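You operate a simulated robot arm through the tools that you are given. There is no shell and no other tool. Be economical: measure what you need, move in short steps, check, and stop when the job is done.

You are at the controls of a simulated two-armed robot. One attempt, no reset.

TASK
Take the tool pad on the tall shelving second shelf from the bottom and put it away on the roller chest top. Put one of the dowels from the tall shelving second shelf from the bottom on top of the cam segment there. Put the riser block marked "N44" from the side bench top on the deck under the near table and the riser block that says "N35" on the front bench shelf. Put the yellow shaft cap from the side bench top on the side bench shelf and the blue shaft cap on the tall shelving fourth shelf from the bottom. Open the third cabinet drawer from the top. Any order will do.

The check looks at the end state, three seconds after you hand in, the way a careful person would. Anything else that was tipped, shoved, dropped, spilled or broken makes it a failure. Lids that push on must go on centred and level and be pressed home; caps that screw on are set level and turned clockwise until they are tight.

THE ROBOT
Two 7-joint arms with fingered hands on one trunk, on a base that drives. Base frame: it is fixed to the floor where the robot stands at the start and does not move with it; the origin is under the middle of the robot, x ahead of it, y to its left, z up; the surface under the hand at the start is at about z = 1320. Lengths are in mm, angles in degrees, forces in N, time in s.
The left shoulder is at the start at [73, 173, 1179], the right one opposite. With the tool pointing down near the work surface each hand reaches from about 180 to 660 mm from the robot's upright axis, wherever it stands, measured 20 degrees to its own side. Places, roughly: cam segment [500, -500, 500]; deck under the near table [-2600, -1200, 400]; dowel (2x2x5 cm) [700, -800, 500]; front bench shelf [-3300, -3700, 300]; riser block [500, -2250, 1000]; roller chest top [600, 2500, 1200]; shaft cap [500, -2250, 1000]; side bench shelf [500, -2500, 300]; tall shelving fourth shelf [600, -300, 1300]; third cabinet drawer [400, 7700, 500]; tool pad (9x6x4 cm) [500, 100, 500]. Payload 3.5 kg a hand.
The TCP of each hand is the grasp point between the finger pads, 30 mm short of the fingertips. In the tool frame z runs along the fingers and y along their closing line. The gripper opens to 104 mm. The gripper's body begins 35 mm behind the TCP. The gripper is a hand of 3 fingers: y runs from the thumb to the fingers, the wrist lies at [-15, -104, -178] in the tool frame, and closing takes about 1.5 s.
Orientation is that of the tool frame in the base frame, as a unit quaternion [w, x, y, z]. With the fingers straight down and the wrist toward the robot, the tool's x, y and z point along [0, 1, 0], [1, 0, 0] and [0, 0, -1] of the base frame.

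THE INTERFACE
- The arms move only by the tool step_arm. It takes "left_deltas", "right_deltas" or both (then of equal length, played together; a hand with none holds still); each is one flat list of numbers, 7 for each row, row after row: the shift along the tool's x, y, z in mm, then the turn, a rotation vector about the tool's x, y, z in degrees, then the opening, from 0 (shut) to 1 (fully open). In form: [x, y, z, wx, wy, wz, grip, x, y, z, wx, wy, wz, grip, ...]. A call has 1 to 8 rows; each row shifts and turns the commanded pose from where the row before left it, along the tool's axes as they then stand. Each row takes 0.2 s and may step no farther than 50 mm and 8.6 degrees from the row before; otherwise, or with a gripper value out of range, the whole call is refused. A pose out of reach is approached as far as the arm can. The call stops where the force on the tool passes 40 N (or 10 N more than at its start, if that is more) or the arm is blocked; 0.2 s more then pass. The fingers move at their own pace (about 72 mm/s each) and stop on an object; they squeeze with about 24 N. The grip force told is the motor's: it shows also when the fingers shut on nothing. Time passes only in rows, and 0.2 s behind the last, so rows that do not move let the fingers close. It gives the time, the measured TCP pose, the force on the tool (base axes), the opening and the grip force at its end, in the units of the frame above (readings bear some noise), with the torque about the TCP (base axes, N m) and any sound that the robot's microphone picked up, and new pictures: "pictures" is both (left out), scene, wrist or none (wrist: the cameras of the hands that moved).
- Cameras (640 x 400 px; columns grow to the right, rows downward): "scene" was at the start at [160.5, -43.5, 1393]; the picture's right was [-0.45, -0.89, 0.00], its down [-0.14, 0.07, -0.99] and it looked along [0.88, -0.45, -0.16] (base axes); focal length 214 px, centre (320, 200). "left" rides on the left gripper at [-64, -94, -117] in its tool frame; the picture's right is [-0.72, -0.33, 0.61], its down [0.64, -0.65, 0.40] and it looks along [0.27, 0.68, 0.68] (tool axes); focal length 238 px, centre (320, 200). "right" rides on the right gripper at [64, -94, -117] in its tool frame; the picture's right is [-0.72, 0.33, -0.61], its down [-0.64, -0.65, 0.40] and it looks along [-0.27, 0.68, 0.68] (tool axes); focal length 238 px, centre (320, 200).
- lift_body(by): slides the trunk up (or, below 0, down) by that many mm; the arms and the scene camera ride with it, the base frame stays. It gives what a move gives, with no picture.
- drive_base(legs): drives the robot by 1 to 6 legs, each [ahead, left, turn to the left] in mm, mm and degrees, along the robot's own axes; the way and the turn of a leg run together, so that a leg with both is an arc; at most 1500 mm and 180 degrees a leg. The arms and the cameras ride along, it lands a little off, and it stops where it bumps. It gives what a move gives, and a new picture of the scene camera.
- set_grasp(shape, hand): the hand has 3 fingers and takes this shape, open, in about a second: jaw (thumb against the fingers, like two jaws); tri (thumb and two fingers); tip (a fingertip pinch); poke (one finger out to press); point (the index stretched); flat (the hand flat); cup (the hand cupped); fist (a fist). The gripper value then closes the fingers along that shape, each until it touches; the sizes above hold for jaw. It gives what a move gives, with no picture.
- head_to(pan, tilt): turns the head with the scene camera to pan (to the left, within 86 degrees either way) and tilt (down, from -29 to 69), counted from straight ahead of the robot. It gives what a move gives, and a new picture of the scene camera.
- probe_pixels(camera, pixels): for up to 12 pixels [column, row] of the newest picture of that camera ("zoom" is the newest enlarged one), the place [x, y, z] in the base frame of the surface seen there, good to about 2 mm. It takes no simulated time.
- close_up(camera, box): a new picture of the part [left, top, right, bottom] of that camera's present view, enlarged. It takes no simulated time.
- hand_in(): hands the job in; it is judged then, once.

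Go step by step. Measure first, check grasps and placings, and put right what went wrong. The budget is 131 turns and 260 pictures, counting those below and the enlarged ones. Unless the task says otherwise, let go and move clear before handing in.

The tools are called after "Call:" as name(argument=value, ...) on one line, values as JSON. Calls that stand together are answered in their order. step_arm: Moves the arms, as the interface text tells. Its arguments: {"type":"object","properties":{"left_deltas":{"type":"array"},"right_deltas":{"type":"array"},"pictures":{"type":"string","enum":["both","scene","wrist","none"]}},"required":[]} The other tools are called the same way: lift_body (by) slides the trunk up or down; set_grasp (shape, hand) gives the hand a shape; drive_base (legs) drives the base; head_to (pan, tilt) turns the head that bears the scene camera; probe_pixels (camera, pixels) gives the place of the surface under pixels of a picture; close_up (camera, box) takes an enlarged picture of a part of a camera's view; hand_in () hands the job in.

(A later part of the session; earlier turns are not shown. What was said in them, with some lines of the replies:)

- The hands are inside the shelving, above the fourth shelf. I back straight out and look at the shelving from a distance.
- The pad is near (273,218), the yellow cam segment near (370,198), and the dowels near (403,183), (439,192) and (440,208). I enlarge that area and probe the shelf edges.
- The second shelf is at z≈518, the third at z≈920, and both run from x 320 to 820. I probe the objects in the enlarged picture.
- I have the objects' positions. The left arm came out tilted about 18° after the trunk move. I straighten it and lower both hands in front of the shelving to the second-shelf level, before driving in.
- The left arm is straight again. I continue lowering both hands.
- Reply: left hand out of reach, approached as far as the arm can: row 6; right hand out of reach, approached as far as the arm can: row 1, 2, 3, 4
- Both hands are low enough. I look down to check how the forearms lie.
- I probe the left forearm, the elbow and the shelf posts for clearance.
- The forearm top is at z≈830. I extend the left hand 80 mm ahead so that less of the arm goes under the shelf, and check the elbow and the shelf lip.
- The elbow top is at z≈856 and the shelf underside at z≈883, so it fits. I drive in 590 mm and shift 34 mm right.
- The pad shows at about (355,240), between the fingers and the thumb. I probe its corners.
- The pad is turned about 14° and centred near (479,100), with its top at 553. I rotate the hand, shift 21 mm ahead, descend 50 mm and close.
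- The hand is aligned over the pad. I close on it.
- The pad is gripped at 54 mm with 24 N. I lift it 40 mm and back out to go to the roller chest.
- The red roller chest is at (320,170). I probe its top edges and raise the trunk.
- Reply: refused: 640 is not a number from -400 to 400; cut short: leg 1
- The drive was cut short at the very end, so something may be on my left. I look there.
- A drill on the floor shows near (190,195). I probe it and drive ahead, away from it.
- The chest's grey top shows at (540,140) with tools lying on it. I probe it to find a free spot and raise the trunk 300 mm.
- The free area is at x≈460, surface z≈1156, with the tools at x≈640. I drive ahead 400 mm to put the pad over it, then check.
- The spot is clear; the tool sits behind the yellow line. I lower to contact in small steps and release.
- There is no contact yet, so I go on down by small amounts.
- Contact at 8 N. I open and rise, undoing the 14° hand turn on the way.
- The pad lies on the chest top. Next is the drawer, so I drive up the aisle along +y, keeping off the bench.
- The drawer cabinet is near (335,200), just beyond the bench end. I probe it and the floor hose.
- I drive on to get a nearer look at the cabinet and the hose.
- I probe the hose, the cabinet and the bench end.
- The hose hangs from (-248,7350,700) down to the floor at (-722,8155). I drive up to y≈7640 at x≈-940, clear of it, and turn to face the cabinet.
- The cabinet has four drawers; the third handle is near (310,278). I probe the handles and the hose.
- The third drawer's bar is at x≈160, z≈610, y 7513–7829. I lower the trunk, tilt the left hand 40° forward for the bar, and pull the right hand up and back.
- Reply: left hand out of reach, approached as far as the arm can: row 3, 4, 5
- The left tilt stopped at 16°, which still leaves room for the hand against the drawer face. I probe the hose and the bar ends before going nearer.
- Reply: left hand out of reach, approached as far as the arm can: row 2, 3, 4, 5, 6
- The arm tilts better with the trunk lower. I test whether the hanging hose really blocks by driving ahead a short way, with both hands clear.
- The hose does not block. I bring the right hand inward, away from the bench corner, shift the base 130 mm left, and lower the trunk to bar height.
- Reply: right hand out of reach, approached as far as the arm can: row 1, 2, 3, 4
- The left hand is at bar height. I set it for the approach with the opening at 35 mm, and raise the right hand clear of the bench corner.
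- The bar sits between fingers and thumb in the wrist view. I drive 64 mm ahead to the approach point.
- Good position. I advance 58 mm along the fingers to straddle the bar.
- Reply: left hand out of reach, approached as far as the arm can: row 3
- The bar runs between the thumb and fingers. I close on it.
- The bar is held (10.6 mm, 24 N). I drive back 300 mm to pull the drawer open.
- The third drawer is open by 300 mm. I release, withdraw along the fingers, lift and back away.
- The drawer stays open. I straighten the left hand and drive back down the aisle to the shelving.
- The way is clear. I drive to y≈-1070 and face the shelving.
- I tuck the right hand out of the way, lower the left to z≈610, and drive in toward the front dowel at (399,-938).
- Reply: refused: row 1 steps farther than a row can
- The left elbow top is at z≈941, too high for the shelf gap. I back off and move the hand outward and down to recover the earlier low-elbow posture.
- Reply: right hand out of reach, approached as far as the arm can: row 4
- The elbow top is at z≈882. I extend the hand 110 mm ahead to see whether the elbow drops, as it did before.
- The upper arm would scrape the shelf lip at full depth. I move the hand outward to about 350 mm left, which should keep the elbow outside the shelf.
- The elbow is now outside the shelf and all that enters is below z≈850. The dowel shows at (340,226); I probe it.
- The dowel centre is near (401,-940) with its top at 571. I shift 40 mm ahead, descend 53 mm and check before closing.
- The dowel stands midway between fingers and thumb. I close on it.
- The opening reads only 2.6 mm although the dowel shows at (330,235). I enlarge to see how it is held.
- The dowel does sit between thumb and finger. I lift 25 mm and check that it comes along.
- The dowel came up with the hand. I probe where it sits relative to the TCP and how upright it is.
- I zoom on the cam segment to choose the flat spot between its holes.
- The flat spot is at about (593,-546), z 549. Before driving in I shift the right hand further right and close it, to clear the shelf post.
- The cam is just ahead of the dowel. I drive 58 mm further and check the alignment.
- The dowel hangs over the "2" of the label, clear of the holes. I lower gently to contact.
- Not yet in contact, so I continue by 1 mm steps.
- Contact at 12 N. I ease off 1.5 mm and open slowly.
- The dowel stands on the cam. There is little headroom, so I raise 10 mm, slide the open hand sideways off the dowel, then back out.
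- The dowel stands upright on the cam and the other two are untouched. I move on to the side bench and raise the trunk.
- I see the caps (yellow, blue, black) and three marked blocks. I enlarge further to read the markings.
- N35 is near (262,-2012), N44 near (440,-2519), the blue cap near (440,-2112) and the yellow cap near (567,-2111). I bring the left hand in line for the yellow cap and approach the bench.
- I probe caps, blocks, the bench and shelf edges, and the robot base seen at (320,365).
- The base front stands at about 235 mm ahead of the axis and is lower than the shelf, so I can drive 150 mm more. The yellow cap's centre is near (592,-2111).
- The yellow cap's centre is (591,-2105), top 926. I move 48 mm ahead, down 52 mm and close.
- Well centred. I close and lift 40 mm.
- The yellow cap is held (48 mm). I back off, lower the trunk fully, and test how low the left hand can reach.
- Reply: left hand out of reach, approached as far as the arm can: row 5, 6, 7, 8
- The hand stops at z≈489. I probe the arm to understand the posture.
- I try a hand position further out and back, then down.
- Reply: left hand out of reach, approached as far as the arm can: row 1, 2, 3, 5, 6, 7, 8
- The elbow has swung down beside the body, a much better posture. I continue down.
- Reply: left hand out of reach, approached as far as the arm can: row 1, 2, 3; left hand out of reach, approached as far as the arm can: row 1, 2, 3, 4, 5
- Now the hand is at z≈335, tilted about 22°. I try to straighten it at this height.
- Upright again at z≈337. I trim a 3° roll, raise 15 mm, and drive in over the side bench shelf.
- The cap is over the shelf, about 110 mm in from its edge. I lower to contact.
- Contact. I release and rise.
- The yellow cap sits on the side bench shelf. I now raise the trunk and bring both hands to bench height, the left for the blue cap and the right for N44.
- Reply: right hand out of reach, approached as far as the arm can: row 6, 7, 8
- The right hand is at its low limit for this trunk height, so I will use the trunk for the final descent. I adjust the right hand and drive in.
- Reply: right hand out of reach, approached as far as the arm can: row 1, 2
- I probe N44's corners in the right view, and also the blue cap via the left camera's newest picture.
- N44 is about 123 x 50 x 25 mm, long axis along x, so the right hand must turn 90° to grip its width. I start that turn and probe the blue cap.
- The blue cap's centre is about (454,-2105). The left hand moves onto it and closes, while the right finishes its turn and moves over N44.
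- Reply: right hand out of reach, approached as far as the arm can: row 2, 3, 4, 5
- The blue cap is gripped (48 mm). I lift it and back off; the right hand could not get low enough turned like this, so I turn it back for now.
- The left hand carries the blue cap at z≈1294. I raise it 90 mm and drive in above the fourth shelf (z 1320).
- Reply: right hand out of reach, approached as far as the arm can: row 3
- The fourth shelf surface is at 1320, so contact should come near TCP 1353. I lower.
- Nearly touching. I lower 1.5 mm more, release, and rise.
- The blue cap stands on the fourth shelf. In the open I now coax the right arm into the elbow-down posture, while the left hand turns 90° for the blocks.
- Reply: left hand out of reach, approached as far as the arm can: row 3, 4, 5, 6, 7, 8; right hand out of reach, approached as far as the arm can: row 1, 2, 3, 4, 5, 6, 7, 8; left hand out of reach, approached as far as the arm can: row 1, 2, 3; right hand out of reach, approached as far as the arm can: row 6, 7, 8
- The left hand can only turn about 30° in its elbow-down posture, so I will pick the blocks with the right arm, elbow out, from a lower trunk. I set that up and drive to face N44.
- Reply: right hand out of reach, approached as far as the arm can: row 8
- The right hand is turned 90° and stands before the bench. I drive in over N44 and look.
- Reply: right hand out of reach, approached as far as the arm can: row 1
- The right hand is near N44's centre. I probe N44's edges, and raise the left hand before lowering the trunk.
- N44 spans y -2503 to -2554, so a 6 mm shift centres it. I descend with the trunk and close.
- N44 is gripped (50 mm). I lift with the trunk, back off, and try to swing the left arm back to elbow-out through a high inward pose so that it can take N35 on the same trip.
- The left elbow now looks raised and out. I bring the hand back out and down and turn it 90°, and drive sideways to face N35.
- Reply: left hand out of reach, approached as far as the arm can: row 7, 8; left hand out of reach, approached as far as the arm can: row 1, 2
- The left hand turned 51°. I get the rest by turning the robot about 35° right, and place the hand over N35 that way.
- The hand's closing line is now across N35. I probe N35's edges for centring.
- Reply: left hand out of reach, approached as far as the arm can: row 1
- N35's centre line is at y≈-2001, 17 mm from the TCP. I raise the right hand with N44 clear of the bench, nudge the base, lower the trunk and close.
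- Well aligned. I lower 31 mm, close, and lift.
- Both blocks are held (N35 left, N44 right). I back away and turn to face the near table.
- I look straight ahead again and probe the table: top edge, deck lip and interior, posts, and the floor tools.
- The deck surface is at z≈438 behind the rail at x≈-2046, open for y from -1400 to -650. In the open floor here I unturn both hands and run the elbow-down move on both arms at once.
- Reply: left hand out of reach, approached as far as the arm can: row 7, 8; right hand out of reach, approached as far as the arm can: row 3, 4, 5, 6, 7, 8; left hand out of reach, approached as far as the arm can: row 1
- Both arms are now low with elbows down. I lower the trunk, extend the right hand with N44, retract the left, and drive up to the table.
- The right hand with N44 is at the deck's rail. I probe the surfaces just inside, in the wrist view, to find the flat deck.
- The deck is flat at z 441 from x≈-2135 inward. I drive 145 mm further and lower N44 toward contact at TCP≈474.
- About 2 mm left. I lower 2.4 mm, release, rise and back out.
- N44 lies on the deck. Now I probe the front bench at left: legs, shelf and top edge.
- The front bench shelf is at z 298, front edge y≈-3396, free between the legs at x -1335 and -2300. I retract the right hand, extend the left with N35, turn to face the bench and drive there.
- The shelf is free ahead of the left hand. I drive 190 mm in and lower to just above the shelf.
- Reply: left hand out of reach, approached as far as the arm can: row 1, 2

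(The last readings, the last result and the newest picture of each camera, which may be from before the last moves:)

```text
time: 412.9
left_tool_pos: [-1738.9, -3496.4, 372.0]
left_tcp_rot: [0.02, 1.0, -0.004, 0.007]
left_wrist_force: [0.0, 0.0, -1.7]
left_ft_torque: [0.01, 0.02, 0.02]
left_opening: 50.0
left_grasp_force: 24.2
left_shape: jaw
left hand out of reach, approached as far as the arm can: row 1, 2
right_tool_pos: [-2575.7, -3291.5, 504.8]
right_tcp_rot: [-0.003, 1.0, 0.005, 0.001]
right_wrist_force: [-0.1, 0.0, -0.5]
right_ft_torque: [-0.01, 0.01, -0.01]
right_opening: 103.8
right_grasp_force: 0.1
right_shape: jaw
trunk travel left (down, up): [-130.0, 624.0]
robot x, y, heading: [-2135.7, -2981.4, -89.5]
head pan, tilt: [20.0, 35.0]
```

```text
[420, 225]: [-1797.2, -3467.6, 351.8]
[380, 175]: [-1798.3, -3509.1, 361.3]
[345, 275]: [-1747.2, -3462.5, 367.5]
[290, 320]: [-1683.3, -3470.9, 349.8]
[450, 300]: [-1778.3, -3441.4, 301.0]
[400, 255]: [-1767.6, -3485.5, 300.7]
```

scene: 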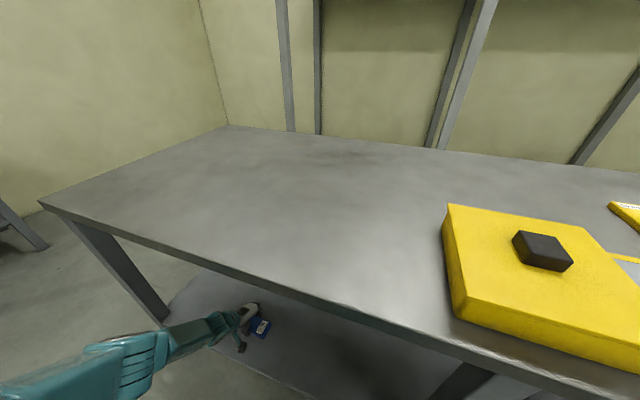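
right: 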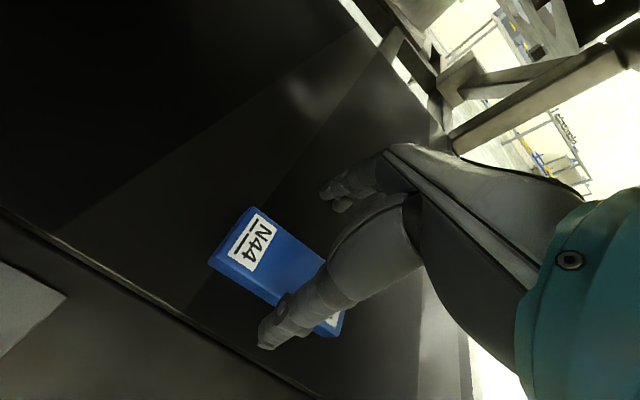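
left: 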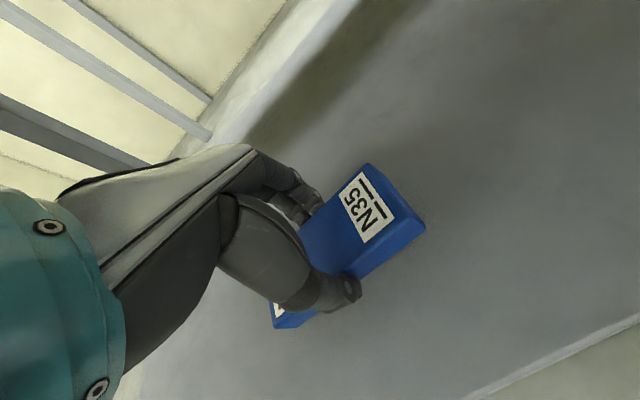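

The arm is at its low limit, but the trunk can go lower. N35 hangs about 4° off level, so I correct the hand's roll, then lower with the trunk.

Call:
step_arm(left_deltas=[0, 0, -12, 0, 0, 0, 0, 0, 0, 0, 2.3, 4, 0, 0], pictures="none")

Call:
lift_body(by=-40)

Call:
close_up(camera="left", box=[200, 120, 480, 360])

Call:
probe_pixels(camera="zoom", pixels=[[390, 125], [400, 150], [360, 160], [340, 250], [290, 270], [560, 400]])

```text
time: 413.5
left_tool_pos: [-1740.7, -3496.6, 384.6]
left_tcp_rot: [-0.001, 0.999, -0.005, 0.043]
left_wrist_force: [0.4, -0.8, -0.5]
left_ft_torque: [0.01, 0.04, -0.01]
left_opening: 50.0
left_grasp_force: 23.9
left_shape: jaw
right_tool_pos: [-2576.8, -3291.9, 506.2]
right_tcp_rot: [-0.004, 1.0, 0.005, 0.0]
right_wrist_force: [0.1, 0.0, -0.3]
right_ft_torque: [-0.03, -0.01, -0.02]
right_opening: 103.6
right_grasp_force: 0.0
right_shape: jaw
trunk travel left (down, up): [-130.0, 624.0]
robot x, y, heading: [-2135.1, -2982.6, -89.9]
head pan, tilt: [20.0, 35.0]
```

```text
time: 414.3
left_tool_pos: [-1740.1, -3497.0, 343.8]
left_tcp_rot: [0.0, 0.999, -0.004, 0.043]
left_wrist_force: [-0.2, -0.3, -2.3]
left_ft_torque: [0.02, 0.02, 0.02]
left_opening: 49.6
left_grasp_force: 24.1
left_shape: jaw
right_tool_pos: [-2576.7, -3290.0, 463.9]
right_tcp_rot: [-0.003, 1.0, 0.005, 0.001]
right_wrist_force: [0.5, 0.2, 0.4]
right_ft_torque: [-0.01, -0.01, 0.0]
right_opening: 103.6
right_grasp_force: 0.1
right_shape: jaw
trunk travel left (down, up): [-90.0, 664.0]
robot x, y, heading: [-2131.6, -2984.9, -89.9]
head pan, tilt: [20.0, 35.0]
```

```text
1.67 times, centred on (340, 240) of left
```

zoom: 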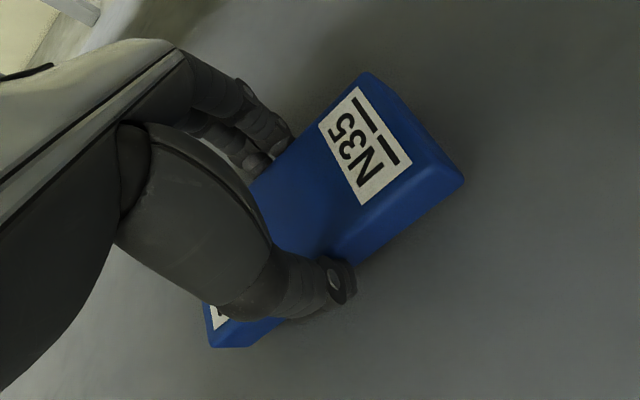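

```text
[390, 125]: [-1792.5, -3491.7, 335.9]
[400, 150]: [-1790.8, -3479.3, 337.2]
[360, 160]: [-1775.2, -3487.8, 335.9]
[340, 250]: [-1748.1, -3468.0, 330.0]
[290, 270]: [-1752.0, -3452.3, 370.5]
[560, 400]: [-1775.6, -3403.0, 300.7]
```

The block is level, its bottom about 10 mm above the shelf (300.7). I lower 9 mm with the trunk, then by small arm steps.

Call:
lift_body(by=-9)

Call:
step_arm(left_deltas=[0, 0, 1, 0, 0, 0, 0, 0, 0, 1, 0, 0, 0, 0], pictures="none")

```text
time: 414.9
left_tool_pos: [-1740.5, -3497.5, 335.6]
left_tcp_rot: [0.0, 0.999, -0.005, 0.041]
left_wrist_force: [-0.8, 1.7, 3.0]
left_ft_torque: [0.05, 0.01, 0.0]
left_opening: 50.2
left_grasp_force: 24.5
left_shape: jaw
right_tool_pos: [-2576.0, -3291.3, 456.0]
right_tcp_rot: [-0.004, 1.0, 0.005, 0.001]
right_wrist_force: [-0.1, 0.2, 0.7]
right_ft_torque: [0.03, 0.01, 0.01]
right_opening: 103.7
right_grasp_force: 0.1
right_shape: jaw
trunk travel left (down, up): [-81.0, 673.0]
robot x, y, heading: [-2137.0, -2980.9, -90.1]
head pan, tilt: [20.0, 35.0]
```

```text
time: 415.5
left_tool_pos: [-1741.2, -3495.9, 334.0]
left_tcp_rot: [0.001, 0.999, -0.004, 0.043]
left_wrist_force: [-1.1, 4.1, 15.5]
left_ft_torque: [0.16, -0.05, 0.04]
left_opening: 50.3
left_grasp_force: 24.2
left_shape: jaw
right_tool_pos: [-2576.0, -3290.8, 456.5]
right_tcp_rot: [-0.003, 1.0, 0.005, 0.0]
right_wrist_force: [0.4, 0.1, 0.0]
right_ft_torque: [0.03, 0.02, -0.01]
right_opening: 103.7
right_grasp_force: 0.1
right_shape: jaw
trunk travel left (down, up): [-81.0, 673.0]
robot x, y, heading: [-2134.3, -2984.4, -89.9]
head pan, tilt: [20.0, 35.0]
```

Contact at 15 N. I release, raise 70 mm and back out.

Call:
step_arm(left_deltas=[0, 0, -1, 0, 0, 0, 0, 0, 0, 0, 0, 0, 0, 0.6, 0, 0, 0, 0, 0, 0, 1, 0, 0, 0, 0, 0, 0, 1, 0, 0, 0, 0, 0, 0, 1, 0, 0, -30, 0, 0, 0, 1, 0, 0, -40, 0, 0, 0, 1], pictures="wrist")

Call:
drive_base(legs=[[-600, 0, 0]])

Call:
close_up(camera="scene", box=[100, 150, 420, 350])

```text
time: 417.1
left_tool_pos: [-1748.2, -3496.2, 403.6]
left_tcp_rot: [0.0, 0.999, -0.004, 0.043]
left_wrist_force: [-0.2, 0.0, 0.7]
left_ft_torque: [0.01, 0.01, 0.02]
left_opening: 103.7
left_grasp_force: 0.0
left_shape: jaw
right_tool_pos: [-2576.3, -3291.0, 456.4]
right_tcp_rot: [-0.004, 1.0, 0.006, 0.001]
right_wrist_force: [-0.4, -0.6, 0.0]
right_ft_torque: [0.01, 0.03, -0.01]
right_opening: 103.5
right_grasp_force: 0.1
right_shape: jaw
trunk travel left (down, up): [-81.0, 673.0]
robot x, y, heading: [-2137.3, -2982.8, -89.8]
head pan, tilt: [20.0, 35.0]
```

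left: 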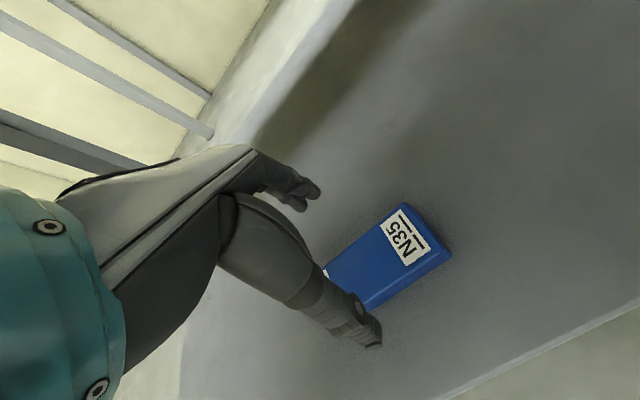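

```text
time: 420.5
left_tool_pos: [-1744.7, -2897.6, 402.6]
left_tcp_rot: [0.0, 0.999, -0.001, 0.042]
left_wrist_force: [-0.2, 0.0, 0.5]
left_ft_torque: [0.0, -0.02, 0.01]
left_opening: 103.8
left_grasp_force: 0.0
left_shape: jaw
right_tool_pos: [-2576.6, -2698.2, 457.1]
right_tcp_rot: [-0.003, 1.0, 0.009, 0.0]
right_wrist_force: [-0.4, -0.8, -0.8]
right_ft_torque: [0.02, -0.01, 0.0]
right_opening: 103.7
right_grasp_force: 0.0
right_shape: jaw
trunk travel left (down, up): [-81.0, 673.0]
robot x, y, heading: [-2136.6, -2387.4, -89.7]
head pan, tilt: [20.0, 35.0]
```

scene: 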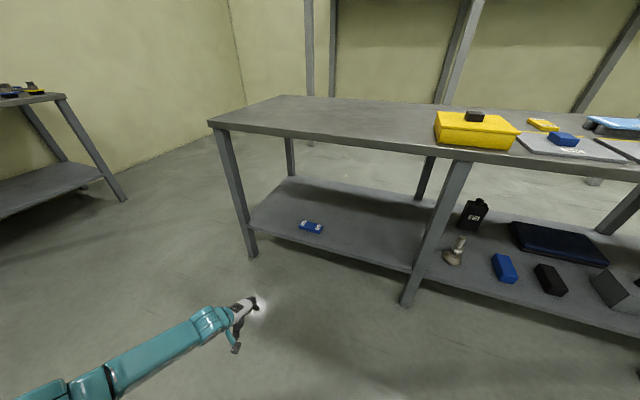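

```text
2.00 times, centred on (260, 250) of scene
```

zoom: 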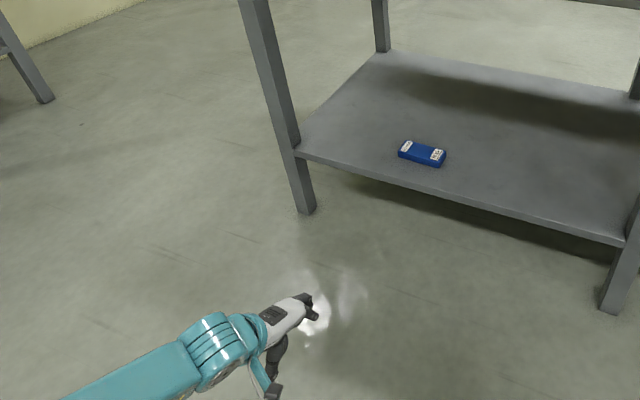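

N35 lies flat on the front bench shelf at (310,227). Each of the other items was seen in place after its release, and both hands are empty and clear, so I hand in.

Call:
hand_in()

```text
The job is handed in.
```

I handed the job in with all seven parts done; nothing I saw was knocked over or shoved, but I did not look at every spot again at the end.

- **Tool pad:** on the roller chest top.
- **Dowel:** standing upright on the cam segment, between its holes.
- **N44:** flat on the deck under the near table.
- **N35:** flat on the front bench shelf.
- **Yellow cap:** on the side bench shelf.
- **Blue cap:** on the tall shelving's fourth shelf.
- **Third cabinet drawer:** open by about 300 mm.
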